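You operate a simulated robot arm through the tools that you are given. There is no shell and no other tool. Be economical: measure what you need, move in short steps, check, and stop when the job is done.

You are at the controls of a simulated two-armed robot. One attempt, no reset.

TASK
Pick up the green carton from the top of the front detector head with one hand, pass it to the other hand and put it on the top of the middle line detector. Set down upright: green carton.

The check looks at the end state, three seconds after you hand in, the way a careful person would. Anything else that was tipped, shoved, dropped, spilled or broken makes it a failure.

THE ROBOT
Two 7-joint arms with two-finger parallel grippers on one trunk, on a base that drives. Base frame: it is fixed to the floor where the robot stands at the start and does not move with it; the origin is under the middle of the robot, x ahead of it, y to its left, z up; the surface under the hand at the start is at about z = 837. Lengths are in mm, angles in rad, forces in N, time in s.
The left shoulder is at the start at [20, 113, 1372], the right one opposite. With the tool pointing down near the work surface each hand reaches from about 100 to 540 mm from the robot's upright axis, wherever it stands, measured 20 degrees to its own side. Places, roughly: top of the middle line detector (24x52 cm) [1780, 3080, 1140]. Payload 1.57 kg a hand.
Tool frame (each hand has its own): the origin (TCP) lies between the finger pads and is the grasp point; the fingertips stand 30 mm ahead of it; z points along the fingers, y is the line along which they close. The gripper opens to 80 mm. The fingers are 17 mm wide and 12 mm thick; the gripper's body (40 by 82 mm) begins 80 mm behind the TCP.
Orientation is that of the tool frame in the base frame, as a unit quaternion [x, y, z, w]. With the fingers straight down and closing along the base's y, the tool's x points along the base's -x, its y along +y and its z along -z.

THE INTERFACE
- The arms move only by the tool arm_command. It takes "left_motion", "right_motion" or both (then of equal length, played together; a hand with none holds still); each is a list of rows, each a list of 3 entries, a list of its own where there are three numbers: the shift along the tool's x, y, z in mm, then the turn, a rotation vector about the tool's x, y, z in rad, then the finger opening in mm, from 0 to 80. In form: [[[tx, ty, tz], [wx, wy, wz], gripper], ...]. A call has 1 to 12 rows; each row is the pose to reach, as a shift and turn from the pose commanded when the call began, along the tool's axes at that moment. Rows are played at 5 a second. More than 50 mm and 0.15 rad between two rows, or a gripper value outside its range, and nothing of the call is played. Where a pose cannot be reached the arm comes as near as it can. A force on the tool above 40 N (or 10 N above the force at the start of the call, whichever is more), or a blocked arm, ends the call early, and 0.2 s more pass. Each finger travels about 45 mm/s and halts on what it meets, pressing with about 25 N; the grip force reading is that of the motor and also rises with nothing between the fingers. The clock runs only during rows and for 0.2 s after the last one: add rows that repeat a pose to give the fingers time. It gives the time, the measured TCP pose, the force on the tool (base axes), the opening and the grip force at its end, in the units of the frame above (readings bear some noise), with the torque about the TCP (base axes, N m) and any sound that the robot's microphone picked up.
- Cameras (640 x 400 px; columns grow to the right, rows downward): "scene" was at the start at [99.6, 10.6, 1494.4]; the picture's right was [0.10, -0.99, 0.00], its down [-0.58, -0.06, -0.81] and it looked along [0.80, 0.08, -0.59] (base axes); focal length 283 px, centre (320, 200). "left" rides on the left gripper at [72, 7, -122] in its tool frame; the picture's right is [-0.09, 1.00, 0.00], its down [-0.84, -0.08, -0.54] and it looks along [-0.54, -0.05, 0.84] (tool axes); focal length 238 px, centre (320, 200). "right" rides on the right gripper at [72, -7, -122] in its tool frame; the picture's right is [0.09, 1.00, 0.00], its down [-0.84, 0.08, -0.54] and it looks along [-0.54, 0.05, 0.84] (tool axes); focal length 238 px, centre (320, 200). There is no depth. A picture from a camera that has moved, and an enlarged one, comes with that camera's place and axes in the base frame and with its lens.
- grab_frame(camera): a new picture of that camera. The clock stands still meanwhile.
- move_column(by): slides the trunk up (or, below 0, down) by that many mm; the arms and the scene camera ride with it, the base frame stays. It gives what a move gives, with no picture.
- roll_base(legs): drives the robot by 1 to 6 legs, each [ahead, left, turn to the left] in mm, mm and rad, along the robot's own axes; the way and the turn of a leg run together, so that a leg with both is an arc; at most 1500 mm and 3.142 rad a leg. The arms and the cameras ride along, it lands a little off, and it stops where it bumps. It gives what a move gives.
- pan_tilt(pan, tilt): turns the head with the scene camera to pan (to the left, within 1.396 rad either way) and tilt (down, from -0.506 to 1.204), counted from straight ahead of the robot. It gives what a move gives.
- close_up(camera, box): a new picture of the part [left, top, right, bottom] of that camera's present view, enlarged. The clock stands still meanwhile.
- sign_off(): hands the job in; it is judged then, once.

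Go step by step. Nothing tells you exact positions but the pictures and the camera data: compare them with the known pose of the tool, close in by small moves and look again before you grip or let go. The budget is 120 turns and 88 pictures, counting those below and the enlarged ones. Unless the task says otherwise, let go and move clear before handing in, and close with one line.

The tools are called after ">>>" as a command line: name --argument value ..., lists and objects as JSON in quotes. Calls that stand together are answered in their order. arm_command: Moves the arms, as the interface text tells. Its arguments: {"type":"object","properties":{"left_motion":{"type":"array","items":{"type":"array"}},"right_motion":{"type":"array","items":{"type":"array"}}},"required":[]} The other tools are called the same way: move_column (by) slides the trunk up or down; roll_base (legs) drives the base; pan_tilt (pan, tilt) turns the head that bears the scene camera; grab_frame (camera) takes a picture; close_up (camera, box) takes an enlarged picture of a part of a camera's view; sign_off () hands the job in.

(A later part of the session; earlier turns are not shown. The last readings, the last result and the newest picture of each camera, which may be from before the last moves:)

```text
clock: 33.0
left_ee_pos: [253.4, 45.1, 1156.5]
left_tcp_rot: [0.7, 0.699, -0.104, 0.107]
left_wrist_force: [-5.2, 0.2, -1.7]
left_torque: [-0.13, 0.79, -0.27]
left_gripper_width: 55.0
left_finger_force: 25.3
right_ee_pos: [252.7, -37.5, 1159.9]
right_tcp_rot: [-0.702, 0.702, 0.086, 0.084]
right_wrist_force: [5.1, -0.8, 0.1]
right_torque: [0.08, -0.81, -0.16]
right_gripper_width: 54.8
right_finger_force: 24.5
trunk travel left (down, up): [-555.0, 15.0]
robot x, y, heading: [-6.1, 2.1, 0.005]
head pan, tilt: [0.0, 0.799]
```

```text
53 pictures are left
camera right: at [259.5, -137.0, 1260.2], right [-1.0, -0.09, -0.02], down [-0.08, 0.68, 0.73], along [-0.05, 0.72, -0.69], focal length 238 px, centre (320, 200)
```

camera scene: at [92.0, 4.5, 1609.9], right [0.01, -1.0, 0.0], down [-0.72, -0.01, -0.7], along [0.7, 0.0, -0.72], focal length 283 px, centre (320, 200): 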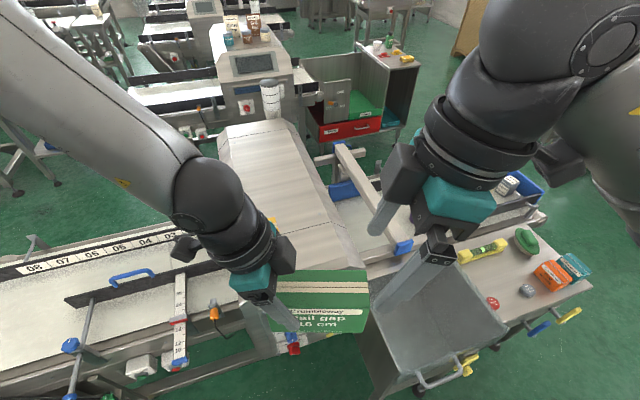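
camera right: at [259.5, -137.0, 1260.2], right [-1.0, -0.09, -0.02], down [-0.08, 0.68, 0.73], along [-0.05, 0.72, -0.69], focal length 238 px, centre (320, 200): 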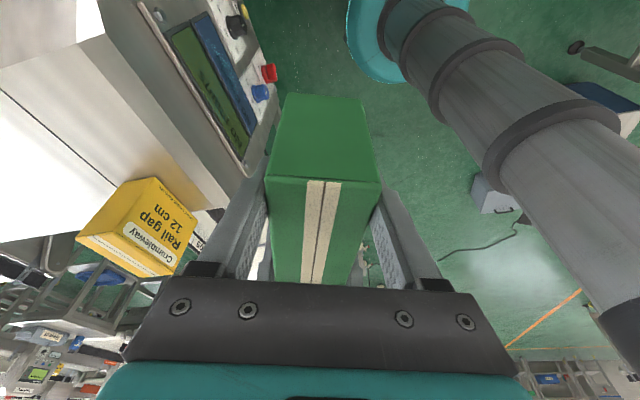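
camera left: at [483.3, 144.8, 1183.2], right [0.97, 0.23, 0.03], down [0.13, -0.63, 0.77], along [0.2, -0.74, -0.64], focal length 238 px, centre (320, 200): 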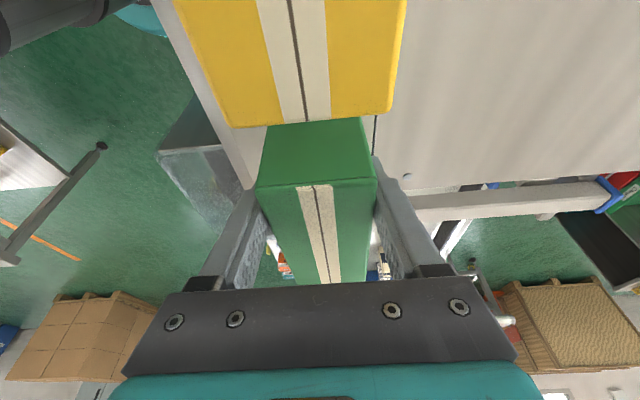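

Both hands hold it. The left hand opens and withdraws along its fingers.

>>> arm_command --left_motion '[[[0, 0, 0], [0, 0, 0], 65], [[0, 0, 0], [0, 0, 0], 80], [[0, 0, 0], [0, 0, 0], 80], [[0, 0, -25], [0, 0, 0], 80], [[0, 0, -50], [0, 0, 0], 80], [[5, 0, -80], [0, 0, 0], 80], [[20, 0, -110], [0, 0, 0], 80], [[40, 0, -130], [0, 0, 0], 80]]'

>>> grab_frame --camera "scene"

```text
clock: 34.8
left_ee_pos: [239.2, 80.5, 1247.8]
left_tcp_rot: [0.699, 0.699, -0.102, 0.109]
left_wrist_force: [-0.1, -0.2, -0.4]
left_torque: [-0.01, 0.03, -0.01]
left_gripper_width: 80.1
left_finger_force: 0.0
left hand out of reach, approached as far as the arm can: row 7, 8
right_ee_pos: [252.5, -38.2, 1158.5]
right_tcp_rot: [0.702, -0.701, -0.087, -0.083]
right_wrist_force: [0.7, 0.0, 1.3]
right_torque: [-0.19, -0.01, -0.01]
right_gripper_width: 55.0
right_finger_force: 25.0
trunk travel left (down, up): [-555.0, 15.0]
robot x, y, heading: [-4.6, -0.7, 0.009]
head pan, tilt: [0.0, 0.799]
```

```text
52 pictures are left
camera scene: at [92.2, 2.2, 1609.8], right [0.01, -1.0, 0.0], down [-0.72, -0.01, -0.7], along [0.7, 0.01, -0.72], focal length 283 px, centre (320, 200)
```

scene: 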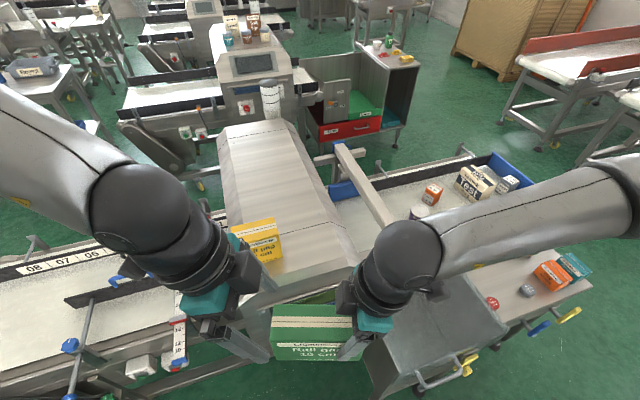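

The handover worked: the right hand holds the carton. I move the left hand aside and then look left to plan the drive.

>>> arm_command --left_motion '[[[30, 0, -9], [0, 0, 0], 80], [[60, 0, -18], [0, 0, 0], 80], [[90, 0, -27], [0, 0, 0], 80], [[115, 0, -35], [0, 0, 0], 80]]'

>>> pan_tilt --pan 1.05 --tilt 0.45

>>> grab_frame --camera "scene"

>>> pan_tilt --pan 1.39 --tilt 0.6

>>> grab_frame --camera "scene"

```text
clock: 35.8
left_ee_pos: [231.9, 99.9, 1216.3]
left_tcp_rot: [0.699, 0.699, -0.103, 0.108]
left_wrist_force: [-0.5, -0.2, 0.0]
left_torque: [-0.01, 0.01, 0.01]
left_gripper_width: 80.1
left_finger_force: 0.1
left hand out of reach, approached as far as the arm can: row 1, 2, 3, 4
right_ee_pos: [253.1, -36.9, 1159.7]
right_tcp_rot: [-0.702, 0.702, 0.087, 0.084]
right_wrist_force: [-1.2, 0.5, -0.9]
right_torque: [-0.19, -0.02, -0.02]
right_gripper_width: 54.8
right_finger_force: 24.9
trunk travel left (down, up): [-555.0, 15.0]
robot x, y, heading: [-4.0, -1.4, 0.006]
head pan, tilt: [0.0, 0.799]
```

```text
clock: 37.1
left_ee_pos: [231.2, 99.1, 1216.1]
left_tcp_rot: [0.699, 0.699, -0.102, 0.108]
left_wrist_force: [-0.3, -0.2, -0.3]
left_torque: [0.04, 0.0, -0.04]
left_gripper_width: 80.1
left_finger_force: 0.0
right_ee_pos: [252.2, -36.9, 1158.8]
right_tcp_rot: [0.702, -0.702, -0.087, -0.083]
right_wrist_force: [0.0, -0.5, -0.1]
right_torque: [-0.23, -0.04, 0.0]
right_gripper_width: 54.9
right_finger_force: 24.7
trunk travel left (down, up): [-555.0, 15.0]
robot x, y, heading: [-5.1, 1.9, 0.008]
head pan, tilt: [1.051, 0.45]
```

```text
51 pictures are left
camera scene: at [56.2, 82.2, 1640.3], right [0.87, -0.49, 0.0], down [-0.21, -0.38, -0.9], along [0.44, 0.78, -0.44], focal length 283 px, centre (320, 200)
```

scene: 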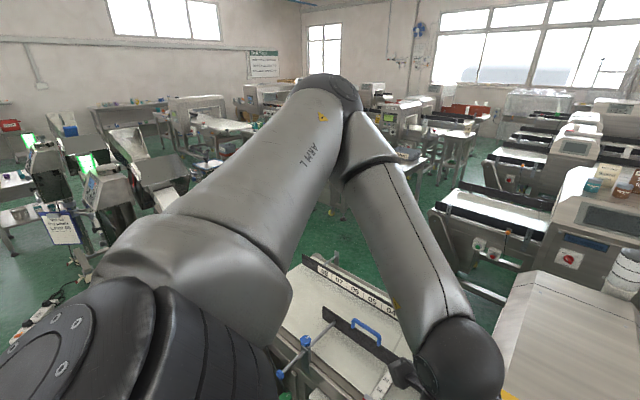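

```text
clock: 37.9
left_ee_pos: [232.4, 99.0, 1217.2]
left_tcp_rot: [0.699, 0.699, -0.102, 0.108]
left_wrist_force: [0.2, 0.1, 0.4]
left_torque: [0.01, -0.01, 0.0]
left_gripper_width: 80.2
left_finger_force: 0.1
right_ee_pos: [252.4, -38.2, 1160.0]
right_tcp_rot: [0.702, -0.702, -0.087, -0.083]
right_wrist_force: [-0.6, -0.1, 0.5]
right_torque: [-0.22, 0.01, 0.0]
right_gripper_width: 54.9
right_finger_force: 24.9
trunk travel left (down, up): [-555.0, 15.0]
robot x, y, heading: [-1.9, -2.7, 0.005]
head pan, tilt: [1.389, 0.6]
```

```text
50 pictures are left
camera scene: at [26.4, 89.1, 1626.8], right [0.98, -0.17, 0.0], down [-0.1, -0.56, -0.83], along [0.14, 0.81, -0.56], focal length 283 px, centre (320, 200)
```

scene: 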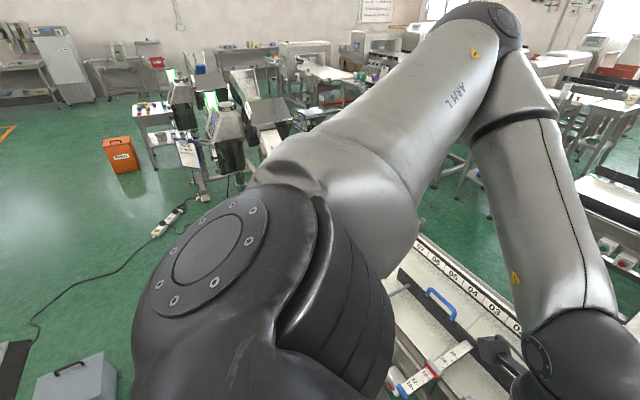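

My left arm blocks the view and the front line's conveyor fills the ground ahead. I back off 200 mm and turn to face left (+y) to see the aisle.

>>> roll_base --legs '[[-200, 0, 0], [0, 0, 1.571]]'

>>> pan_tilt --pan 0.0 --tilt 0.45

>>> grab_frame --camera "scene"

>>> pan_tilt --pan -0.6 --tilt 0.4

>>> grab_frame --camera "scene"

```text
clock: 43.3
left_ee_pos: [-292.2, 234.1, 1216.1]
left_tcp_rot: [0.01, 0.989, 0.002, 0.149]
left_wrist_force: [-0.2, 0.6, 0.8]
left_torque: [0.0, 0.0, 0.0]
left_gripper_width: 80.1
left_finger_force: 0.1
right_ee_pos: [-154.3, 253.3, 1159.8]
right_tcp_rot: [0.993, -0.01, -0.12, 0.002]
right_wrist_force: [-0.1, -0.1, -0.8]
right_torque: [0.0, -0.21, -0.01]
right_gripper_width: 54.7
right_finger_force: 25.4
trunk travel left (down, up): [-555.0, 15.0]
robot x, y, heading: [-195.4, 3.3, 1.557]
head pan, tilt: [1.389, 0.6]
```

```text
clock: 44.8
left_ee_pos: [-292.1, 233.6, 1215.9]
left_tcp_rot: [0.011, 0.989, 0.003, 0.149]
left_wrist_force: [0.4, 0.4, -0.1]
left_torque: [-0.01, -0.01, 0.03]
left_gripper_width: 79.8
left_finger_force: 0.0
right_ee_pos: [-153.8, 252.5, 1159.4]
right_tcp_rot: [0.993, -0.01, -0.12, 0.001]
right_wrist_force: [0.2, -0.5, -0.4]
right_torque: [-0.05, -0.24, 0.05]
right_gripper_width: 54.9
right_finger_force: 24.9
trunk travel left (down, up): [-555.0, 15.0]
robot x, y, heading: [-197.0, 0.8, 1.561]
head pan, tilt: [0.0, 0.45]
```

```text
49 pictures are left
camera scene: at [-194.2, 102.9, 1640.3], right [1.0, -0.01, 0.0], down [-0.01, -0.44, -0.9], along [0.01, 0.9, -0.44], focal length 283 px, centre (320, 200)
```

scene: 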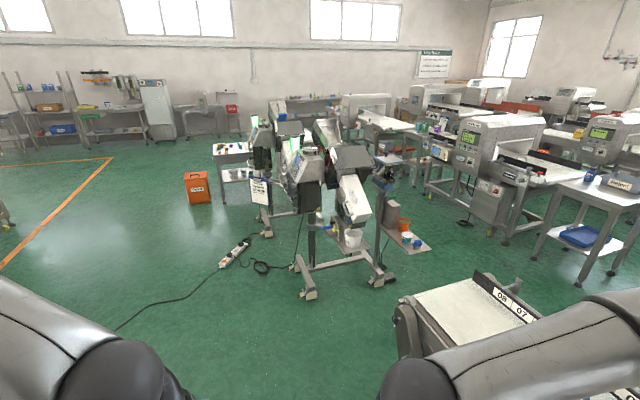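

```text
clock: 45.8
left_ee_pos: [-291.8, 235.2, 1215.3]
left_tcp_rot: [0.011, 0.989, 0.002, 0.149]
left_wrist_force: [-0.8, 0.6, 1.1]
left_torque: [0.02, 0.0, -0.03]
left_gripper_width: 80.1
left_finger_force: 0.0
right_ee_pos: [-154.0, 253.1, 1159.9]
right_tcp_rot: [0.993, -0.01, -0.12, 0.001]
right_wrist_force: [-0.2, 0.1, 0.5]
right_torque: [-0.03, -0.19, 0.01]
right_gripper_width: 54.7
right_finger_force: 25.2
trunk travel left (down, up): [-555.0, 15.0]
robot x, y, heading: [-198.5, -0.8, 1.552]
head pan, tilt: [-0.6, 0.4]
```

```text
48 pictures are left
camera scene: at [-142.0, 86.8, 1645.0], right [0.82, -0.58, 0.0], down [-0.22, -0.32, -0.92], along [0.53, 0.75, -0.39], focal length 283 px, centre (320, 200)
```

scene: 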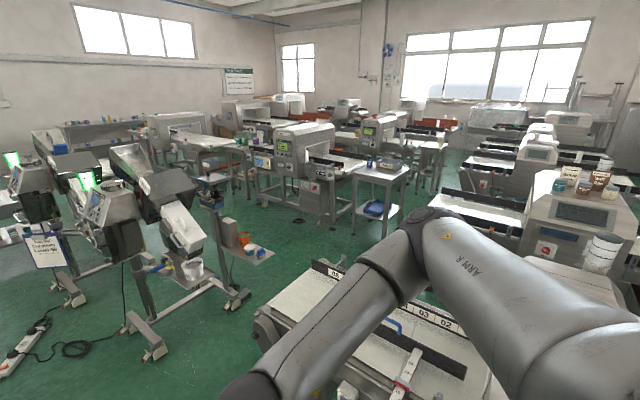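

The target projects onto the big gate-shaped detector at about (305,125) in this view. I enlarge it to see how it lies and where I can stand.

>>> close_up --camera "scene" --box '[230, 90, 420, 210]'

>>> close_up --camera "scene" --box '[120, 180, 400, 355]'

```text
3.33 times, centred on (325, 150) of scene
camera zoom: at [-142.0, 86.8, 1645.0], right [0.82, -0.58, 0.0], down [-0.22, -0.32, -0.92], along [0.53, 0.75, -0.39], focal length 943 px, centre (303, 367)
```

zoom: 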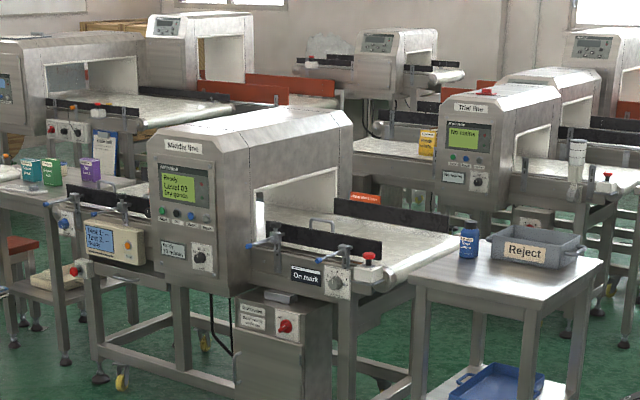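

```text
2.29 times, centred on (260, 268) of scene
camera zoom: at [-142.0, 86.8, 1645.0], right [0.82, -0.58, 0.0], down [-0.22, -0.32, -0.92], along [0.53, 0.75, -0.39], focal length 647 px, centre (457, 46)
```

zoom: 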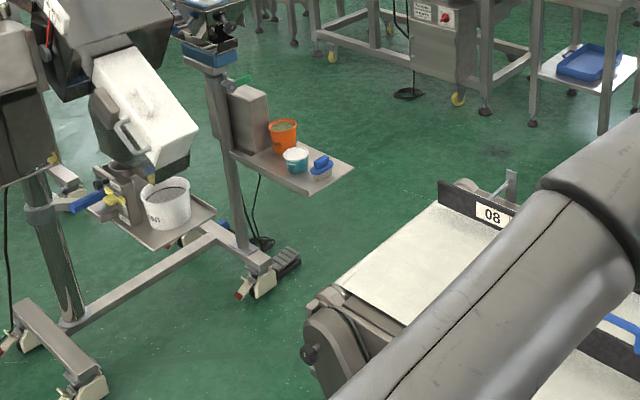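

The label reads "Middle line", confirming the target, with its display end facing me (−x). The way leads past the front conveyor's end (y about 1000) and the stand with the buckets (y from about 1600). I advance 600 mm along +y and look again.

>>> roll_base --legs '[[600, 0, 0]]'

>>> grab_frame --camera "scene"

>>> pan_tilt --pan 0.0 --tilt 0.6

>>> grab_frame --camera "scene"

```text
clock: 49.2
left_ee_pos: [-287.9, 846.3, 1215.2]
left_tcp_rot: [0.007, 0.989, 0.002, 0.149]
left_wrist_force: [0.3, 0.1, 0.4]
left_torque: [0.0, 0.03, -0.02]
left_gripper_width: 80.1
left_finger_force: 0.0
right_ee_pos: [-150.4, 868.0, 1158.3]
right_tcp_rot: [0.993, -0.006, -0.12, 0.001]
right_wrist_force: [0.2, 0.2, -0.1]
right_torque: [-0.04, -0.18, 0.0]
right_gripper_width: 55.0
right_finger_force: 25.2
trunk travel left (down, up): [-555.0, 15.0]
robot x, y, heading: [-190.1, 613.0, 1.565]
head pan, tilt: [-0.6, 0.4]
```

```text
45 pictures are left
camera scene: at [-137.1, 699.9, 1645.0], right [0.82, -0.57, 0.0], down [-0.22, -0.32, -0.92], along [0.52, 0.76, -0.39], focal length 283 px, centre (320, 200)
```

scene: 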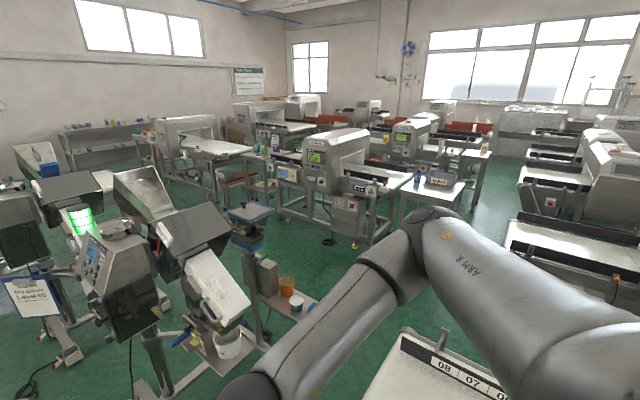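

```text
clock: 50.2
left_ee_pos: [-288.6, 845.4, 1215.7]
left_tcp_rot: [0.006, 0.989, 0.003, 0.149]
left_wrist_force: [0.5, 0.5, -0.6]
left_torque: [0.01, -0.02, -0.02]
left_gripper_width: 80.0
left_finger_force: 0.0
right_ee_pos: [-150.4, 865.7, 1158.9]
right_tcp_rot: [0.993, -0.006, -0.12, 0.002]
right_wrist_force: [-0.5, -0.1, 0.4]
right_torque: [0.0, -0.2, 0.0]
right_gripper_width: 54.8
right_finger_force: 25.2
trunk travel left (down, up): [-555.0, 15.0]
robot x, y, heading: [-189.4, 608.7, 1.568]
head pan, tilt: [0.0, 0.6]
```

```text
44 pictures are left
camera scene: at [-189.2, 711.9, 1626.8], right [1.0, -0.01, 0.0], down [0.0, -0.56, -0.83], along [0.0, 0.83, -0.56], focal length 283 px, centre (320, 200)
```

scene: 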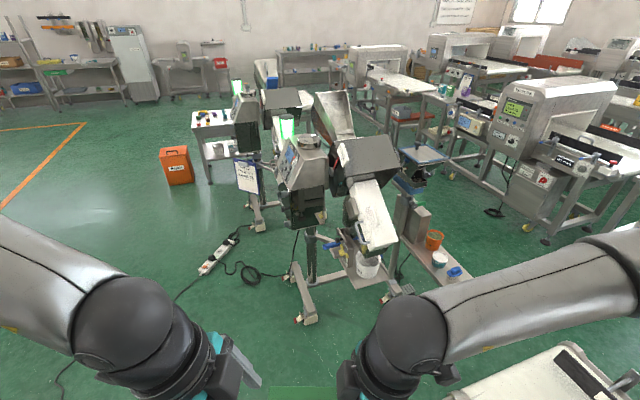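

The bucket stand stays at y ≥ about 1575 and the conveyor end at y ≤ about 1110, so y ≈ 1335 is the lane. I turn to heading −0.6 so my left arm does not stick out toward the stand, then strafe to that lane.

>>> roll_base --legs '[[0, 0, -2.168], [-407, 594, 0]]'

>>> pan_tilt --pan 0.6 --tilt 0.6

>>> grab_frame --camera "scene"

```text
clock: 59.3
left_ee_pos: [31.7, 1292.1, 1215.1]
left_tcp_rot: [0.865, 0.48, -0.128, 0.076]
left_wrist_force: [-0.5, -0.2, -0.3]
left_torque: [0.01, -0.02, 0.0]
left_gripper_width: 80.0
left_finger_force: 0.0
right_ee_pos: [-24.4, 1163.7, 1159.4]
right_tcp_rot: [-0.482, 0.868, 0.06, 0.103]
right_wrist_force: [0.2, -0.4, 0.6]
right_torque: [-0.16, 0.11, 0.0]
right_gripper_width: 55.0
right_finger_force: 24.8
trunk travel left (down, up): [-555.0, 15.0]
robot x, y, heading: [-217.8, 1336.6, -0.548]
head pan, tilt: [0.0, 0.6]
```

```text
clock: 60.3
left_ee_pos: [31.0, 1293.2, 1215.8]
left_tcp_rot: [0.864, 0.481, -0.128, 0.076]
left_wrist_force: [0.0, -0.1, -0.7]
left_torque: [0.01, -0.04, 0.02]
left_gripper_width: 80.0
left_finger_force: 0.1
right_ee_pos: [-24.5, 1164.6, 1160.5]
right_tcp_rot: [-0.482, 0.868, 0.06, 0.104]
right_wrist_force: [-0.4, 1.2, 0.6]
right_torque: [-0.16, 0.1, -0.01]
right_gripper_width: 54.8
right_finger_force: 24.9
trunk travel left (down, up): [-555.0, 15.0]
robot x, y, heading: [-220.5, 1330.6, -0.549]
head pan, tilt: [0.6, 0.6]
```

```text
43 pictures are left
camera scene: at [-119.9, 1332.2, 1626.8], right [0.05, -1.0, 0.0], down [-0.56, -0.03, -0.82], along [0.82, 0.04, -0.57], focal length 283 px, centre (320, 200)
```

scene: 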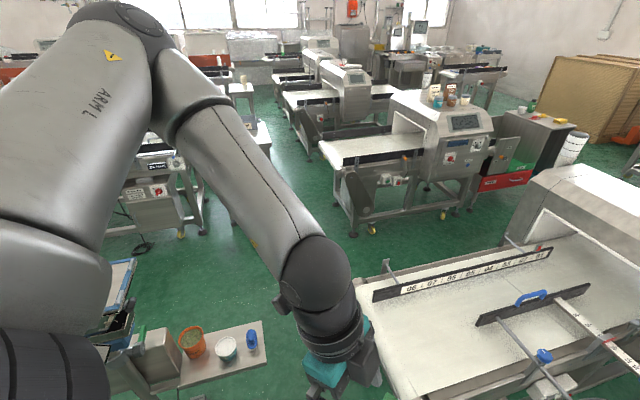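

The lane between shelf (near corner about (362,1538)) and the conveyor end (about y = 1180 there) is narrow, but the trunk passes centrally. I go in short legs, first to about (150,1345).

>>> roll_base --legs '[[309, 204, 0]]'

>>> grab_frame --camera "right"

>>> pan_tilt --pan 0.75 --tilt 1.1

>>> grab_frame --camera "scene"

```text
clock: 62.6
left_ee_pos: [401.8, 1301.9, 1216.3]
left_tcp_rot: [0.863, 0.482, -0.127, 0.075]
left_wrist_force: [0.0, -1.0, 0.0]
left_torque: [0.0, -0.01, -0.02]
left_gripper_width: 80.0
left_finger_force: 0.0
right_ee_pos: [347.9, 1174.3, 1160.3]
right_tcp_rot: [-0.484, 0.867, 0.061, 0.103]
right_wrist_force: [0.5, 0.3, 1.0]
right_torque: [-0.19, 0.14, -0.01]
right_gripper_width: 54.8
right_finger_force: 24.8
trunk travel left (down, up): [-555.0, 15.0]
robot x, y, heading: [148.2, 1342.5, -0.546]
head pan, tilt: [0.6, 0.6]
```

```text
42 pictures are left
camera right: at [301.6, 1085.8, 1260.0], right [-0.9, 0.44, -0.02], down [0.3, 0.62, 0.73], along [0.33, 0.65, -0.69], focal length 238 px, centre (320, 200)
```

right: 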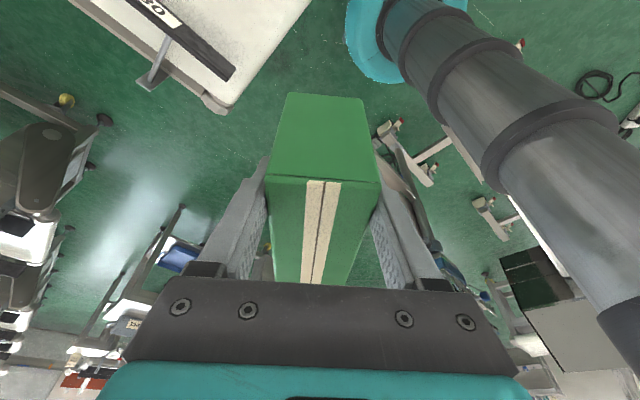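

```text
clock: 63.6
left_ee_pos: [401.7, 1302.4, 1216.1]
left_tcp_rot: [0.863, 0.483, -0.128, 0.075]
left_wrist_force: [0.2, 0.3, 0.0]
left_torque: [0.02, -0.02, 0.03]
left_gripper_width: 80.0
left_finger_force: 0.1
right_ee_pos: [348.2, 1173.2, 1159.0]
right_tcp_rot: [-0.485, 0.866, 0.061, 0.103]
right_wrist_force: [0.1, -0.2, -0.5]
right_torque: [-0.19, 0.11, 0.02]
right_gripper_width: 55.2
right_finger_force: 24.7
trunk travel left (down, up): [-555.0, 15.0]
robot x, y, heading: [153.6, 1339.2, -0.54]
head pan, tilt: [0.75, 1.1]
```

```text
41 pictures are left
camera scene: at [224.6, 1349.1, 1588.2], right [0.2, -0.98, 0.0], down [-0.87, -0.18, -0.45], along [0.44, 0.09, -0.89], focal length 283 px, centre (320, 200)
```

scene: 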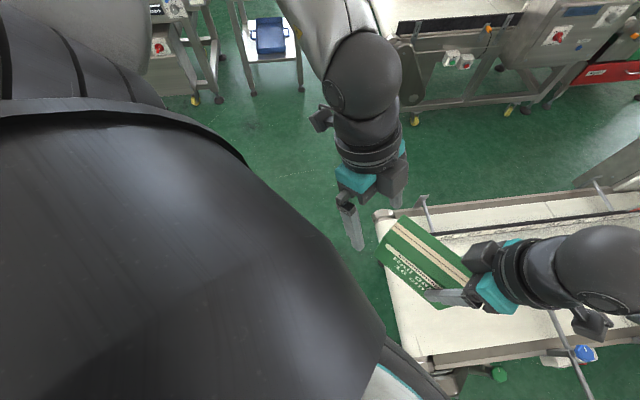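

The gap is in fact about 400 mm wide, so the base fits with the trunk in the middle. I continue via (362,1345) to (600,1430).

>>> roll_base --legs '[[179, 114, 0], [160, 196, 0]]'

>>> grab_frame --camera "right"

```text
clock: 66.7
left_ee_pos: [858.3, 1392.7, 1215.1]
left_tcp_rot: [0.862, 0.484, -0.128, 0.075]
left_wrist_force: [-0.1, 0.2, -0.8]
left_torque: [0.02, 0.0, 0.03]
left_gripper_width: 80.0
left_finger_force: 0.0
right_ee_pos: [803.8, 1265.3, 1160.2]
right_tcp_rot: [-0.486, 0.866, 0.061, 0.103]
right_wrist_force: [0.3, -0.9, -0.3]
right_torque: [-0.18, 0.12, 0.0]
right_gripper_width: 55.0
right_finger_force: 24.4
trunk travel left (down, up): [-555.0, 15.0]
robot x, y, heading: [605.9, 1432.0, -0.539]
head pan, tilt: [0.75, 1.1]
```

```text
40 pictures are left
camera right: at [758.8, 1176.5, 1259.9], right [-0.9, 0.44, -0.02], down [0.29, 0.62, 0.73], along [0.33, 0.65, -0.69], focal length 238 px, centre (320, 200)
```

right: 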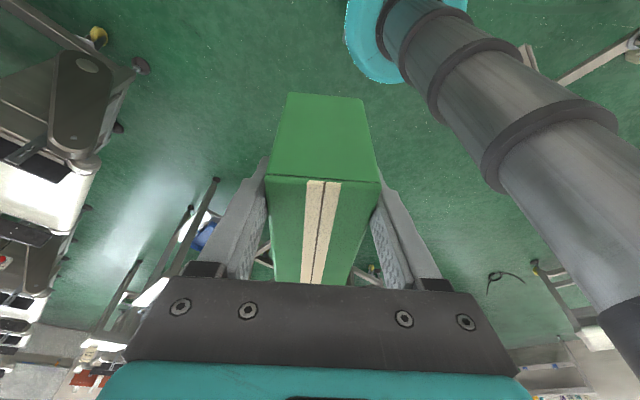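

Past the gap. I move on to about (950,1700) in the open area, turn toward the target, and look.

>>> roll_base --legs '[[162, 411, 0], [0, 0, 1.54]]'

>>> pan_tilt --pan 0.0 --tilt 0.5

>>> grab_frame --camera "scene"

```text
clock: 73.2
left_ee_pos: [998.7, 1952.2, 1214.4]
left_tcp_rot: [0.273, 0.951, -0.038, 0.144]
left_wrist_force: [0.8, -0.4, 0.2]
left_torque: [-0.05, 0.02, 0.0]
left_gripper_width: 80.0
left_finger_force: 0.1
right_ee_pos: [1126.3, 1896.6, 1159.4]
right_tcp_rot: [0.955, -0.273, -0.116, -0.029]
right_wrist_force: [0.3, -0.2, -0.8]
right_torque: [-0.13, -0.16, 0.0]
right_gripper_width: 54.9
right_finger_force: 24.6
trunk travel left (down, up): [-555.0, 15.0]
robot x, y, heading: [959.9, 1701.8, 1.027]
head pan, tilt: [0.75, 1.1]
```

```text
clock: 74.3
left_ee_pos: [998.1, 1951.7, 1216.2]
left_tcp_rot: [0.273, 0.951, -0.038, 0.144]
left_wrist_force: [0.1, 0.1, -0.8]
left_torque: [0.02, -0.03, -0.01]
left_gripper_width: 80.1
left_finger_force: 0.1
right_ee_pos: [1125.7, 1897.4, 1158.1]
right_tcp_rot: [0.955, -0.273, -0.116, -0.03]
right_wrist_force: [-0.5, 0.8, -0.1]
right_torque: [-0.1, -0.21, -0.01]
right_gripper_width: 54.9
right_finger_force: 24.7
trunk travel left (down, up): [-555.0, 15.0]
robot x, y, heading: [956.4, 1699.1, 1.026]
head pan, tilt: [0.0, 0.499]
```

```text
39 pictures are left
camera scene: at [1014.1, 1789.8, 1635.8], right [0.85, -0.52, 0.0], down [-0.25, -0.41, -0.88], along [0.46, 0.75, -0.48], focal length 283 px, centre (320, 200)
```

scene: 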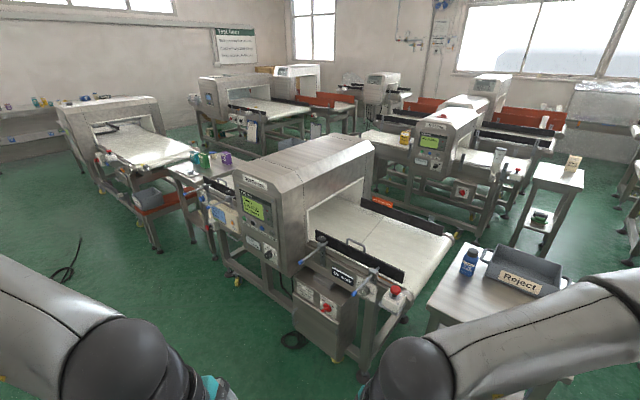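

Now a clear view. I enlarge the detector to fix its top's corners and the floor around it.

>>> close_up --camera "scene" --box '[200, 120, 400, 245]'

>>> close_up --camera "scene" --box '[160, 230, 440, 400]'

```text
3.20 times, centred on (300, 182) of scene
camera zoom: at [1014.1, 1789.8, 1635.8], right [0.85, -0.52, 0.0], down [-0.25, -0.41, -0.88], along [0.46, 0.75, -0.48], focal length 906 px, centre (384, 256)
```

zoom: 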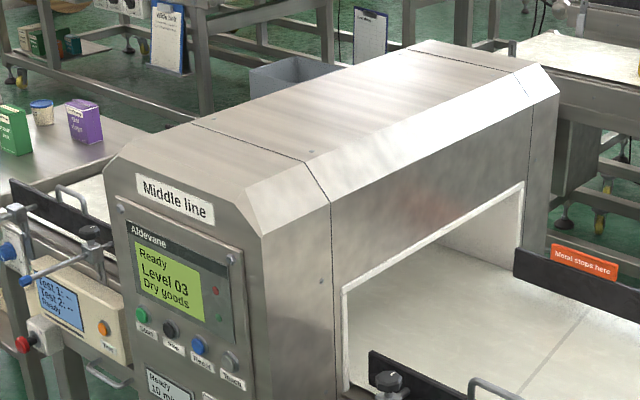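

```text
2.29 times, centred on (300, 315) of scene
camera zoom: at [1014.1, 1789.8, 1635.8], right [0.85, -0.52, 0.0], down [-0.25, -0.41, -0.88], along [0.46, 0.75, -0.48], focal length 647 px, centre (366, -63)
```

zoom: 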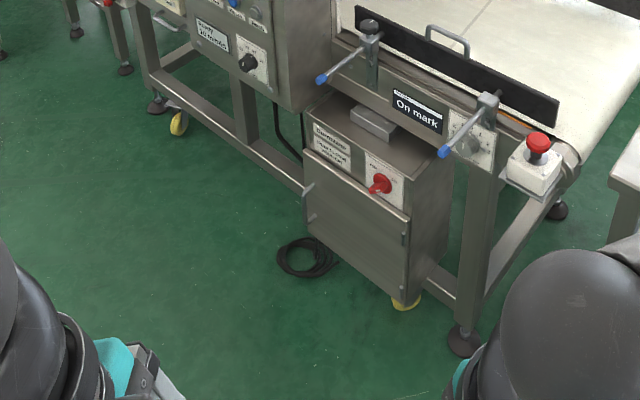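

The detector is turned about 20°: its flat top's near seam centre is about (1515,2985), and a cable coil lies on the floor at about (1465,2858). I'll place with the right hand in its forward orientation, so I first unturn the right hand here in the open, moving it away from the left hand before raising.

>>> arm_command --right_motion '[[[18, 0, -4.5], [0.032, 0, 0.127], 40], [[37, 0, -9], [0.063, 0, 0.254], 40], [[55, 0, -13.6], [0.095, 0, 0.381], 40], [[73, 0, -18.1], [0.126, 0, 0.508], 40], [[91, 0, -22.7], [0.158, 0, 0.635], 40], [[110, 0, -27.2], [0.19, 0, 0.762], 40], [[104, -20, -48], [0.221, 0, 0.889], 40], [[99, -39, -69], [0.253, 0, 1.016], 40], [[94, -58, -90], [0.284, 0, 1.143], 40], [[89, -78, -111], [0.316, 0, 1.27], 40], [[84, -97, -132], [0.347, 0, 1.397], 40], [[78, -117, -153], [0.379, 0, 1.524], 40]]'

>>> grab_frame --camera "right"

>>> grab_frame --camera "scene"

```text
clock: 76.9
left_ee_pos: [998.5, 1953.0, 1216.2]
left_tcp_rot: [0.272, 0.951, -0.038, 0.144]
left_wrist_force: [0.0, 0.3, -0.2]
left_torque: [-0.02, 0.0, -0.03]
left_gripper_width: 80.0
left_finger_force: 0.0
right_ee_pos: [1280.0, 1940.2, 1291.3]
right_tcp_rot: [-0.481, 0.868, 0.056, 0.104]
right_wrist_force: [0.6, 1.2, -4.4]
right_torque: [-0.2, 0.12, -0.02]
right_gripper_width: 54.9
right_finger_force: 25.0
trunk travel left (down, up): [-555.0, 15.0]
robot x, y, heading: [956.8, 1703.9, 1.022]
head pan, tilt: [0.0, 0.499]
```

```text
36 pictures are left
camera right: at [1232.7, 1854.1, 1392.0], right [-0.89, 0.45, -0.03], down [0.3, 0.62, 0.72], along [0.34, 0.64, -0.69], focal length 238 px, centre (320, 200)
```

right: 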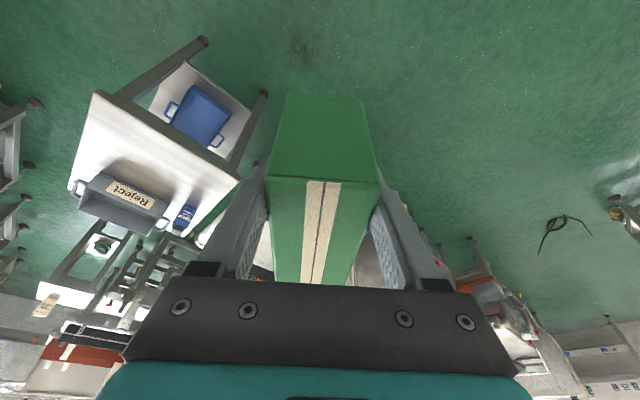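

```text
35 pictures are left
camera scene: at [1014.1, 1790.7, 1635.8], right [0.85, -0.52, 0.0], down [-0.25, -0.41, -0.88], along [0.46, 0.75, -0.48], focal length 283 px, centre (320, 200)
```

scene: 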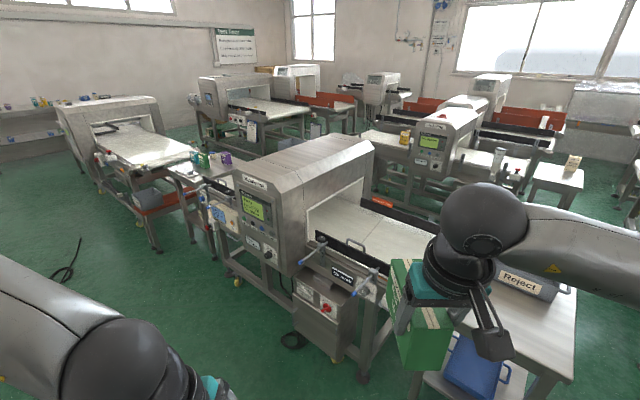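

The carton now points forward with its bottom at about z = 1218, above the detector top (1140). I drive to about (1000,2600), turn to heading 0.346 and look again.

>>> roll_base --legs '[[787, 431, 0], [0, 0, -0.676]]'

>>> pan_tilt --pan 0.3 --tilt 0.75

>>> grab_frame --camera "scene"

```text
clock: 83.5
left_ee_pos: [1186.0, 2800.4, 1215.9]
left_tcp_rot: [0.564, 0.812, -0.082, 0.125]
left_wrist_force: [0.0, 0.2, -0.1]
left_torque: [0.0, -0.01, 0.0]
left_gripper_width: 80.0
left_finger_force: 0.0
right_ee_pos: [1402.6, 2618.3, 1289.0]
right_tcp_rot: [-0.177, 0.977, 0.019, 0.116]
right_wrist_force: [-0.1, 0.1, -4.3]
right_torque: [-0.06, 0.17, 0.0]
right_gripper_width: 54.7
right_finger_force: 24.9
trunk travel left (down, up): [-555.0, 15.0]
robot x, y, heading: [1003.3, 2627.5, 0.365]
head pan, tilt: [0.0, 0.499]
```

```text
clock: 84.3
left_ee_pos: [1187.1, 2800.8, 1216.0]
left_tcp_rot: [0.564, 0.812, -0.082, 0.124]
left_wrist_force: [-0.2, -0.2, 0.6]
left_torque: [0.02, -0.03, 0.01]
left_gripper_width: 80.2
left_finger_force: 0.0
right_ee_pos: [1402.7, 2618.9, 1289.8]
right_tcp_rot: [-0.177, 0.977, 0.02, 0.117]
right_wrist_force: [-0.1, -0.1, -4.1]
right_torque: [-0.07, 0.25, 0.03]
right_gripper_width: 55.1
right_finger_force: 25.0
trunk travel left (down, up): [-555.0, 15.0]
robot x, y, heading: [1000.0, 2627.8, 0.364]
head pan, tilt: [0.3, 0.75]
```

```text
34 pictures are left
camera scene: at [1079.5, 2682.7, 1613.9], right [0.62, -0.79, 0.0], down [-0.54, -0.42, -0.73], along [0.58, 0.45, -0.68], focal length 283 px, centre (320, 200)
```

scene: 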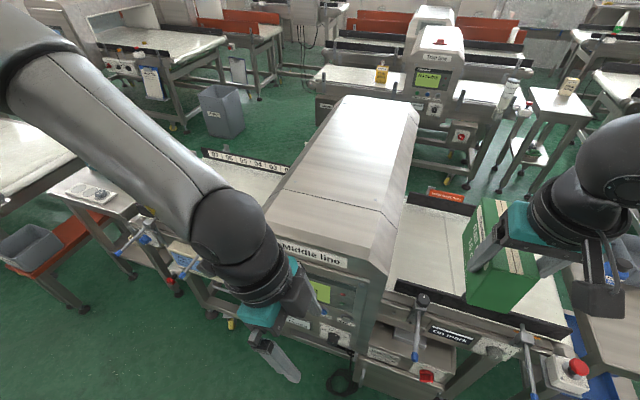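

I enlarge the detector's top to measure it from here.

>>> close_up --camera "scene" --box '[250, 80, 450, 290]'

```text
1.90 times, centred on (350, 185) of scene
camera zoom: at [1079.5, 2682.7, 1613.9], right [0.62, -0.79, 0.0], down [-0.54, -0.42, -0.73], along [0.58, 0.45, -0.68], focal length 539 px, centre (263, 229)
```

zoom: 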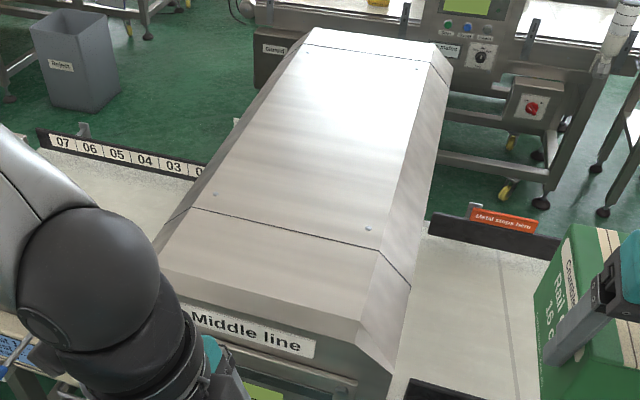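

The top is confirmed: near seam centre about (1496,2979), far edge about (2024,3150), some 250 mm wide. I tuck the left hand in, then drive so the carton ends just short of its place at about (1632,3026).

>>> arm_command --left_motion '[[[5, -15, -17], [0, 0, 0], 80], [[10, -30, -35], [0, 0, 0], 80], [[16, -45, -52], [0, 0, 0], 80], [[21, -60, -69], [0, 0, 0], 80]]'

>>> roll_base --legs '[[268, 298, 0]]'

>>> pan_tilt --pan -0.1 --tilt 0.85

>>> grab_frame --camera "scene"

>>> grab_frame --camera "right"

```text
clock: 85.3
left_ee_pos: [1186.4, 2798.5, 1220.0]
left_tcp_rot: [0.564, 0.812, -0.082, 0.124]
left_wrist_force: [-0.3, -0.1, -0.2]
left_torque: [-0.02, 0.0, 0.04]
left_gripper_width: 80.0
left_finger_force: 0.0
left hand out of reach, approached as far as the arm can: row 1, 2, 3, 4
right_ee_pos: [1402.4, 2619.3, 1289.3]
right_tcp_rot: [-0.177, 0.977, 0.019, 0.117]
right_wrist_force: [0.0, 0.2, -4.6]
right_torque: [-0.1, 0.18, 0.03]
right_gripper_width: 54.9
right_finger_force: 25.2
trunk travel left (down, up): [-555.0, 15.0]
robot x, y, heading: [1001.1, 2625.5, 0.361]
head pan, tilt: [0.3, 0.75]
```

```text
clock: 87.8
left_ee_pos: [1341.4, 3172.8, 1220.9]
left_tcp_rot: [0.567, 0.81, -0.082, 0.123]
left_wrist_force: [0.4, 0.6, -0.6]
left_torque: [-0.02, 0.01, 0.02]
left_gripper_width: 80.0
left_finger_force: 0.1
right_ee_pos: [1555.8, 2990.7, 1289.4]
right_tcp_rot: [-0.174, 0.978, 0.019, 0.117]
right_wrist_force: [0.7, 0.8, -3.9]
right_torque: [-0.09, 0.18, -0.03]
right_gripper_width: 55.0
right_finger_force: 25.0
trunk travel left (down, up): [-555.0, 15.0]
robot x, y, heading: [1150.1, 3001.4, 0.354]
head pan, tilt: [0.3, 0.75]
```

```text
clock: 88.7
left_ee_pos: [1341.2, 3173.3, 1219.9]
left_tcp_rot: [0.568, 0.81, -0.083, 0.123]
left_wrist_force: [-0.3, 0.1, 0.4]
left_torque: [0.02, 0.0, 0.01]
left_gripper_width: 80.0
left_finger_force: 0.1
right_ee_pos: [1554.5, 2989.8, 1290.3]
right_tcp_rot: [-0.172, 0.978, 0.019, 0.117]
right_wrist_force: [1.1, -0.2, -4.7]
right_torque: [-0.07, 0.19, 0.01]
right_gripper_width: 55.1
right_finger_force: 25.5
trunk travel left (down, up): [-555.0, 15.0]
robot x, y, heading: [1157.8, 3000.8, 0.355]
head pan, tilt: [-0.099, 0.85]
```

```text
32 pictures are left
camera scene: at [1242.9, 3026.3, 1605.9], right [0.25, -0.97, 0.0], down [-0.73, -0.19, -0.66], along [0.64, 0.17, -0.75], focal length 283 px, centre (320, 200)
```

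scene: 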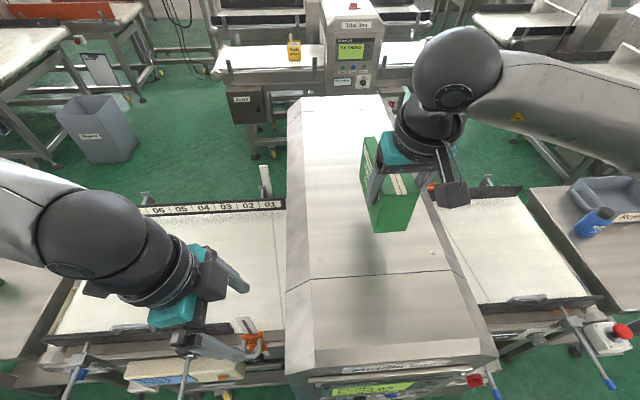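

```text
31 pictures are left
camera right: at [1463.9, 2950.3, 1391.4], right [-0.42, 0.9, -0.03], down [0.62, 0.31, 0.72], along [0.66, 0.29, -0.69], focal length 238 px, centre (320, 200)
```

right: 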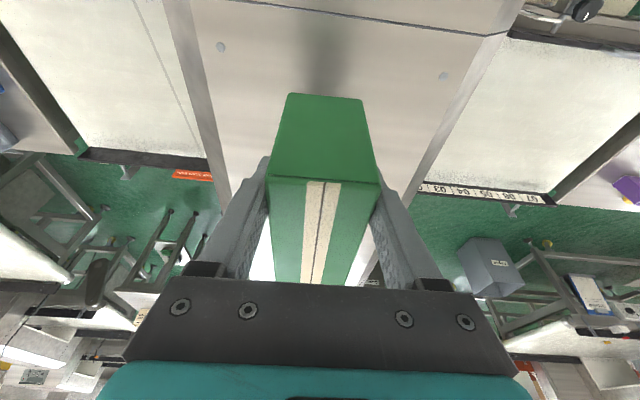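

The carton hangs over the flat top, just past the seam and centred. I move it 35 mm further in and 58 mm down, then check.

>>> arm_command --right_motion '[[[-11, 0, 2.5], [0, 0, 0], 40], [[-32.7, 0, 8], [0, 0, 0], 40], [[-27, 0, 32], [0, 0, 0], 40], [[-23, 0, 52], [0, 0, 0], 40], [[-20.6, 0, 64], [0, 0, 0], 40], [[-20.6, 0, 64], [0, 0, 0], 40]]'

>>> close_up --camera "scene" --box '[270, 110, 470, 310]'

>>> grab_frame --camera "right"

```text
clock: 90.1
left_ee_pos: [1340.1, 3172.8, 1219.2]
left_tcp_rot: [0.568, 0.81, -0.082, 0.124]
left_wrist_force: [-0.1, -0.6, 0.1]
left_torque: [-0.03, 0.0, -0.03]
left_gripper_width: 80.1
left_finger_force: 0.1
right_ee_pos: [1588.7, 3001.1, 1232.5]
right_tcp_rot: [-0.173, 0.978, 0.018, 0.117]
right_wrist_force: [-0.3, -0.5, -4.6]
right_torque: [-0.06, 0.2, 0.0]
right_gripper_width: 55.0
right_finger_force: 24.9
trunk travel left (down, up): [-555.0, 15.0]
robot x, y, heading: [1154.7, 3000.6, 0.356]
head pan, tilt: [-0.099, 0.85]
```

```text
2.00 times, centred on (370, 210) of scene
camera zoom: at [1243.0, 3026.3, 1605.9], right [0.25, -0.97, 0.0], down [-0.73, -0.19, -0.66], along [0.64, 0.17, -0.75], focal length 566 px, centre (220, 180)
```

zoom: 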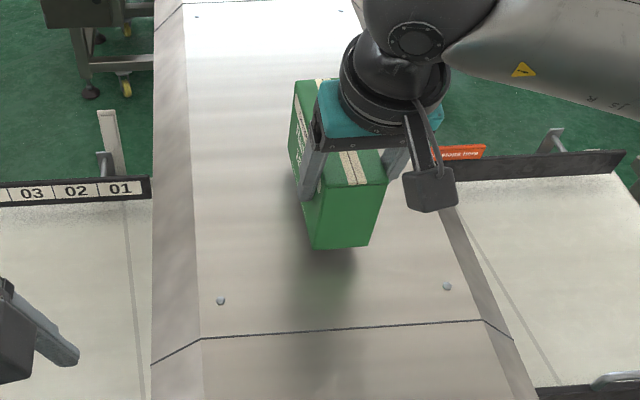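

```text
29 pictures are left
camera right: at [1498.0, 2961.2, 1333.7], right [-0.42, 0.9, -0.03], down [0.62, 0.31, 0.72], along [0.66, 0.29, -0.69], focal length 238 px, centre (320, 200)
```

right: 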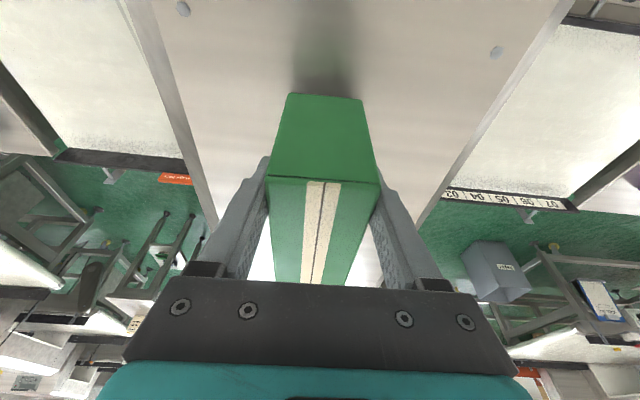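

It is well over the flat top, roughly 15–20 mm up. I lower 13 mm, then read the force.

>>> arm_command --right_motion '[[[1.2, 0, 4.9], [0, 0, 0], 40], [[2.1, 0, 8.7], [0, 0, 0], 40], [[3, 0, 12.6], [0, 0, 0], 40], [[3, 0, 12.6], [0, 0, 0], 40]]'

>>> close_up --camera "scene" --box '[330, 140, 430, 260]'

```text
clock: 91.1
left_ee_pos: [1341.5, 3172.5, 1220.2]
left_tcp_rot: [0.568, 0.81, -0.082, 0.123]
left_wrist_force: [0.7, 0.4, 0.8]
left_torque: [0.02, -0.02, 0.01]
left_gripper_width: 80.1
left_finger_force: 0.0
right_ee_pos: [1587.6, 3000.9, 1221.1]
right_tcp_rot: [-0.174, 0.978, 0.019, 0.117]
right_wrist_force: [0.2, -0.2, -4.2]
right_torque: [-0.1, 0.24, -0.01]
right_gripper_width: 54.9
right_finger_force: 25.4
trunk travel left (down, up): [-555.0, 15.0]
robot x, y, heading: [1156.5, 2998.7, 0.359]
head pan, tilt: [-0.099, 0.85]
```

```text
3.33 times, centred on (380, 200) of scene
camera zoom: at [1243.0, 3026.3, 1605.9], right [0.25, -0.97, 0.0], down [-0.73, -0.19, -0.66], along [0.64, 0.17, -0.75], focal length 943 px, centre (120, 200)
```

zoom: 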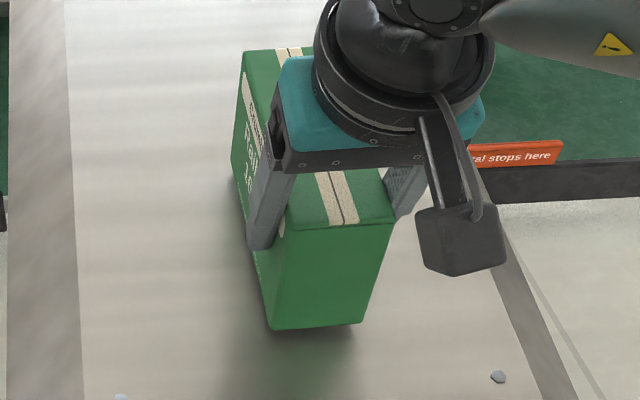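

Still hanging free (−4.2 N), with a small gap left. I lower in 2 mm steps and watch the force.

>>> arm_command --right_motion '[[[0.5, 0, 1.9], [0, 0, 0], 40], [[0.9, 0, 3.9], [0, 0, 0], 40], [[0.9, 0, 3.9], [0, 0, 0], 40]]'

>>> arm_command --right_motion '[[[0.5, 0, 1.9], [0, 0, 0], 40], [[0.5, 0, 1.9], [0, 0, 0], 40]]'

```text
clock: 91.9
left_ee_pos: [1340.3, 3172.8, 1219.3]
left_tcp_rot: [0.568, 0.809, -0.083, 0.124]
left_wrist_force: [-0.6, 0.6, -0.4]
left_torque: [0.0, -0.02, -0.01]
left_gripper_width: 80.1
left_finger_force: 0.0
right_ee_pos: [1588.8, 3000.8, 1216.9]
right_tcp_rot: [-0.173, 0.978, 0.019, 0.117]
right_wrist_force: [0.0, -0.2, -5.2]
right_torque: [-0.08, 0.19, -0.01]
right_gripper_width: 54.9
right_finger_force: 25.2
trunk travel left (down, up): [-555.0, 15.0]
robot x, y, heading: [1157.4, 2997.1, 0.353]
head pan, tilt: [-0.099, 0.85]
```

```text
clock: 92.5
left_ee_pos: [1341.3, 3171.6, 1219.9]
left_tcp_rot: [0.568, 0.81, -0.083, 0.124]
left_wrist_force: [-0.2, -0.4, 0.1]
left_torque: [-0.01, -0.03, 0.01]
left_gripper_width: 80.1
left_finger_force: 0.1
right_ee_pos: [1588.3, 3000.2, 1213.9]
right_tcp_rot: [-0.173, 0.978, 0.018, 0.117]
right_wrist_force: [0.4, 0.6, -5.0]
right_torque: [-0.09, 0.16, 0.05]
right_gripper_width: 54.9
right_finger_force: 24.9
trunk travel left (down, up): [-555.0, 15.0]
robot x, y, heading: [1157.2, 2999.0, 0.355]
head pan, tilt: [-0.099, 0.85]
```

No contact yet; I continue in 2 mm steps.

>>> arm_command --right_motion '[[[0.5, 0, 1.9], [0, 0, 0], 40], [[0.5, 0, 1.9], [0, 0, 0], 40]]'

>>> close_up --camera "scene" --box '[330, 160, 430, 260]'

```text
clock: 93.1
left_ee_pos: [1339.9, 3172.3, 1219.8]
left_tcp_rot: [0.568, 0.81, -0.084, 0.123]
left_wrist_force: [-0.3, 0.1, 0.3]
left_torque: [0.02, -0.04, 0.0]
left_gripper_width: 79.9
left_finger_force: 0.0
right_ee_pos: [1589.1, 3000.1, 1213.3]
right_tcp_rot: [-0.172, 0.978, 0.019, 0.118]
right_wrist_force: [-0.6, -0.7, 1.6]
right_torque: [0.3, -0.45, -0.08]
right_gripper_width: 55.1
right_finger_force: 25.0
trunk travel left (down, up): [-555.0, 15.0]
robot x, y, heading: [1154.7, 3004.3, 0.355]
head pan, tilt: [-0.099, 0.85]
```

```text
4.00 times, centred on (380, 210) of scene
camera zoom: at [1242.3, 3026.0, 1606.0], right [0.25, -0.97, 0.0], down [-0.73, -0.19, -0.66], along [0.64, 0.17, -0.75], focal length 1132 px, centre (80, 160)
```

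zoom: 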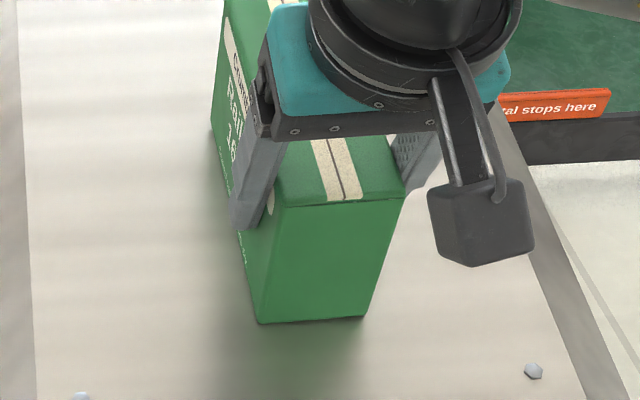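

Contact is made: the surface carries the carton, with the far end touching first. I ease down 1 mm more and check before letting go.

>>> arm_command --right_motion '[[[0.2, 0, 1.0], [0, 0, 0], 40], [[0.2, 0, 1.0], [0, 0, 0], 40]]'

```text
clock: 93.7
left_ee_pos: [1340.0, 3172.1, 1219.9]
left_tcp_rot: [0.567, 0.81, -0.082, 0.123]
left_wrist_force: [-0.7, 1.2, 0.1]
left_torque: [0.01, -0.02, -0.01]
left_gripper_width: 80.1
left_finger_force: 0.1
right_ee_pos: [1588.4, 3002.0, 1211.6]
right_tcp_rot: [-0.172, 0.978, 0.019, 0.119]
right_wrist_force: [1.6, -1.5, 9.2]
right_torque: [0.47, -0.6, -0.06]
right_gripper_width: 54.8
right_finger_force: 25.3
trunk travel left (down, up): [-555.0, 15.0]
robot x, y, heading: [1152.5, 3004.1, 0.356]
head pan, tilt: [-0.099, 0.85]
```

The pressure is now spread under the carton, so I open the fingers fully.

>>> arm_command --right_motion '[[[0, 0, -0.5], [0, 0, 0], 52], [[0, 0, -0.5], [0, 0, 0], 62], [[0, 0, -0.5], [0, 0, 0], 72], [[0, 0, -0.5], [0, 0, 0], 80], [[0, 0, -0.5], [0, 0, 0], 80]]'

>>> grab_frame --camera "right"

>>> close_up --camera "scene" --box '[330, 140, 430, 260]'

```text
clock: 94.9
left_ee_pos: [1341.4, 3172.5, 1220.2]
left_tcp_rot: [0.567, 0.81, -0.083, 0.124]
left_wrist_force: [-0.4, -0.3, -0.8]
left_torque: [0.0, 0.02, -0.03]
left_gripper_width: 79.9
left_finger_force: 0.0
right_ee_pos: [1587.6, 3003.4, 1211.2]
right_tcp_rot: [-0.173, 0.978, 0.018, 0.117]
right_wrist_force: [0.8, -0.1, 0.5]
right_torque: [0.0, 0.0, -0.01]
right_gripper_width: 80.0
right_finger_force: 0.0
trunk travel left (down, up): [-555.0, 15.0]
robot x, y, heading: [1153.0, 3005.0, 0.359]
head pan, tilt: [-0.099, 0.85]
```

```text
26 pictures are left
camera right: at [1496.6, 2961.9, 1313.0], right [-0.42, 0.9, -0.03], down [0.62, 0.31, 0.72], along [0.66, 0.29, -0.69], focal length 238 px, centre (320, 200)
```

right: 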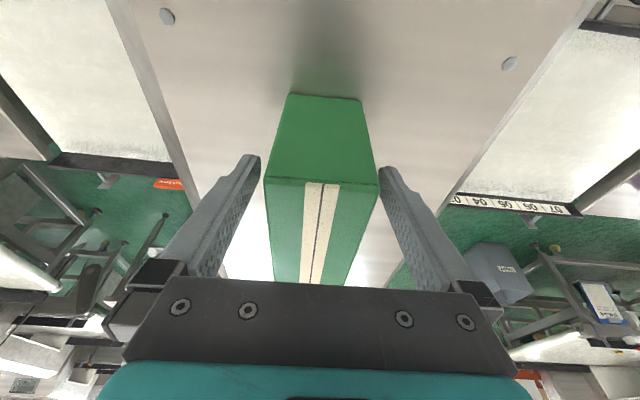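

```text
3.33 times, centred on (380, 200) of scene
camera zoom: at [1242.6, 3026.3, 1605.9], right [0.25, -0.97, 0.0], down [-0.73, -0.19, -0.66], along [0.64, 0.17, -0.75], focal length 943 px, centre (120, 200)
```

zoom: 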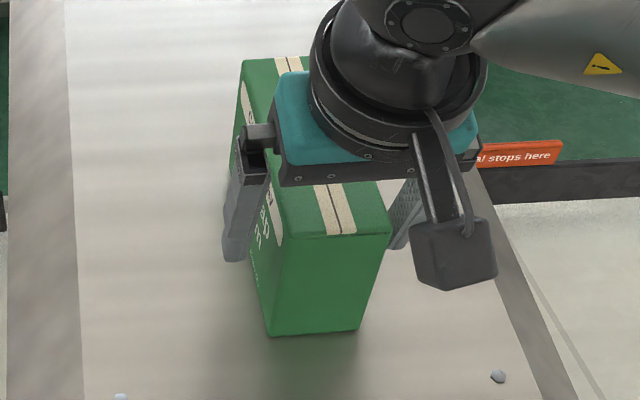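

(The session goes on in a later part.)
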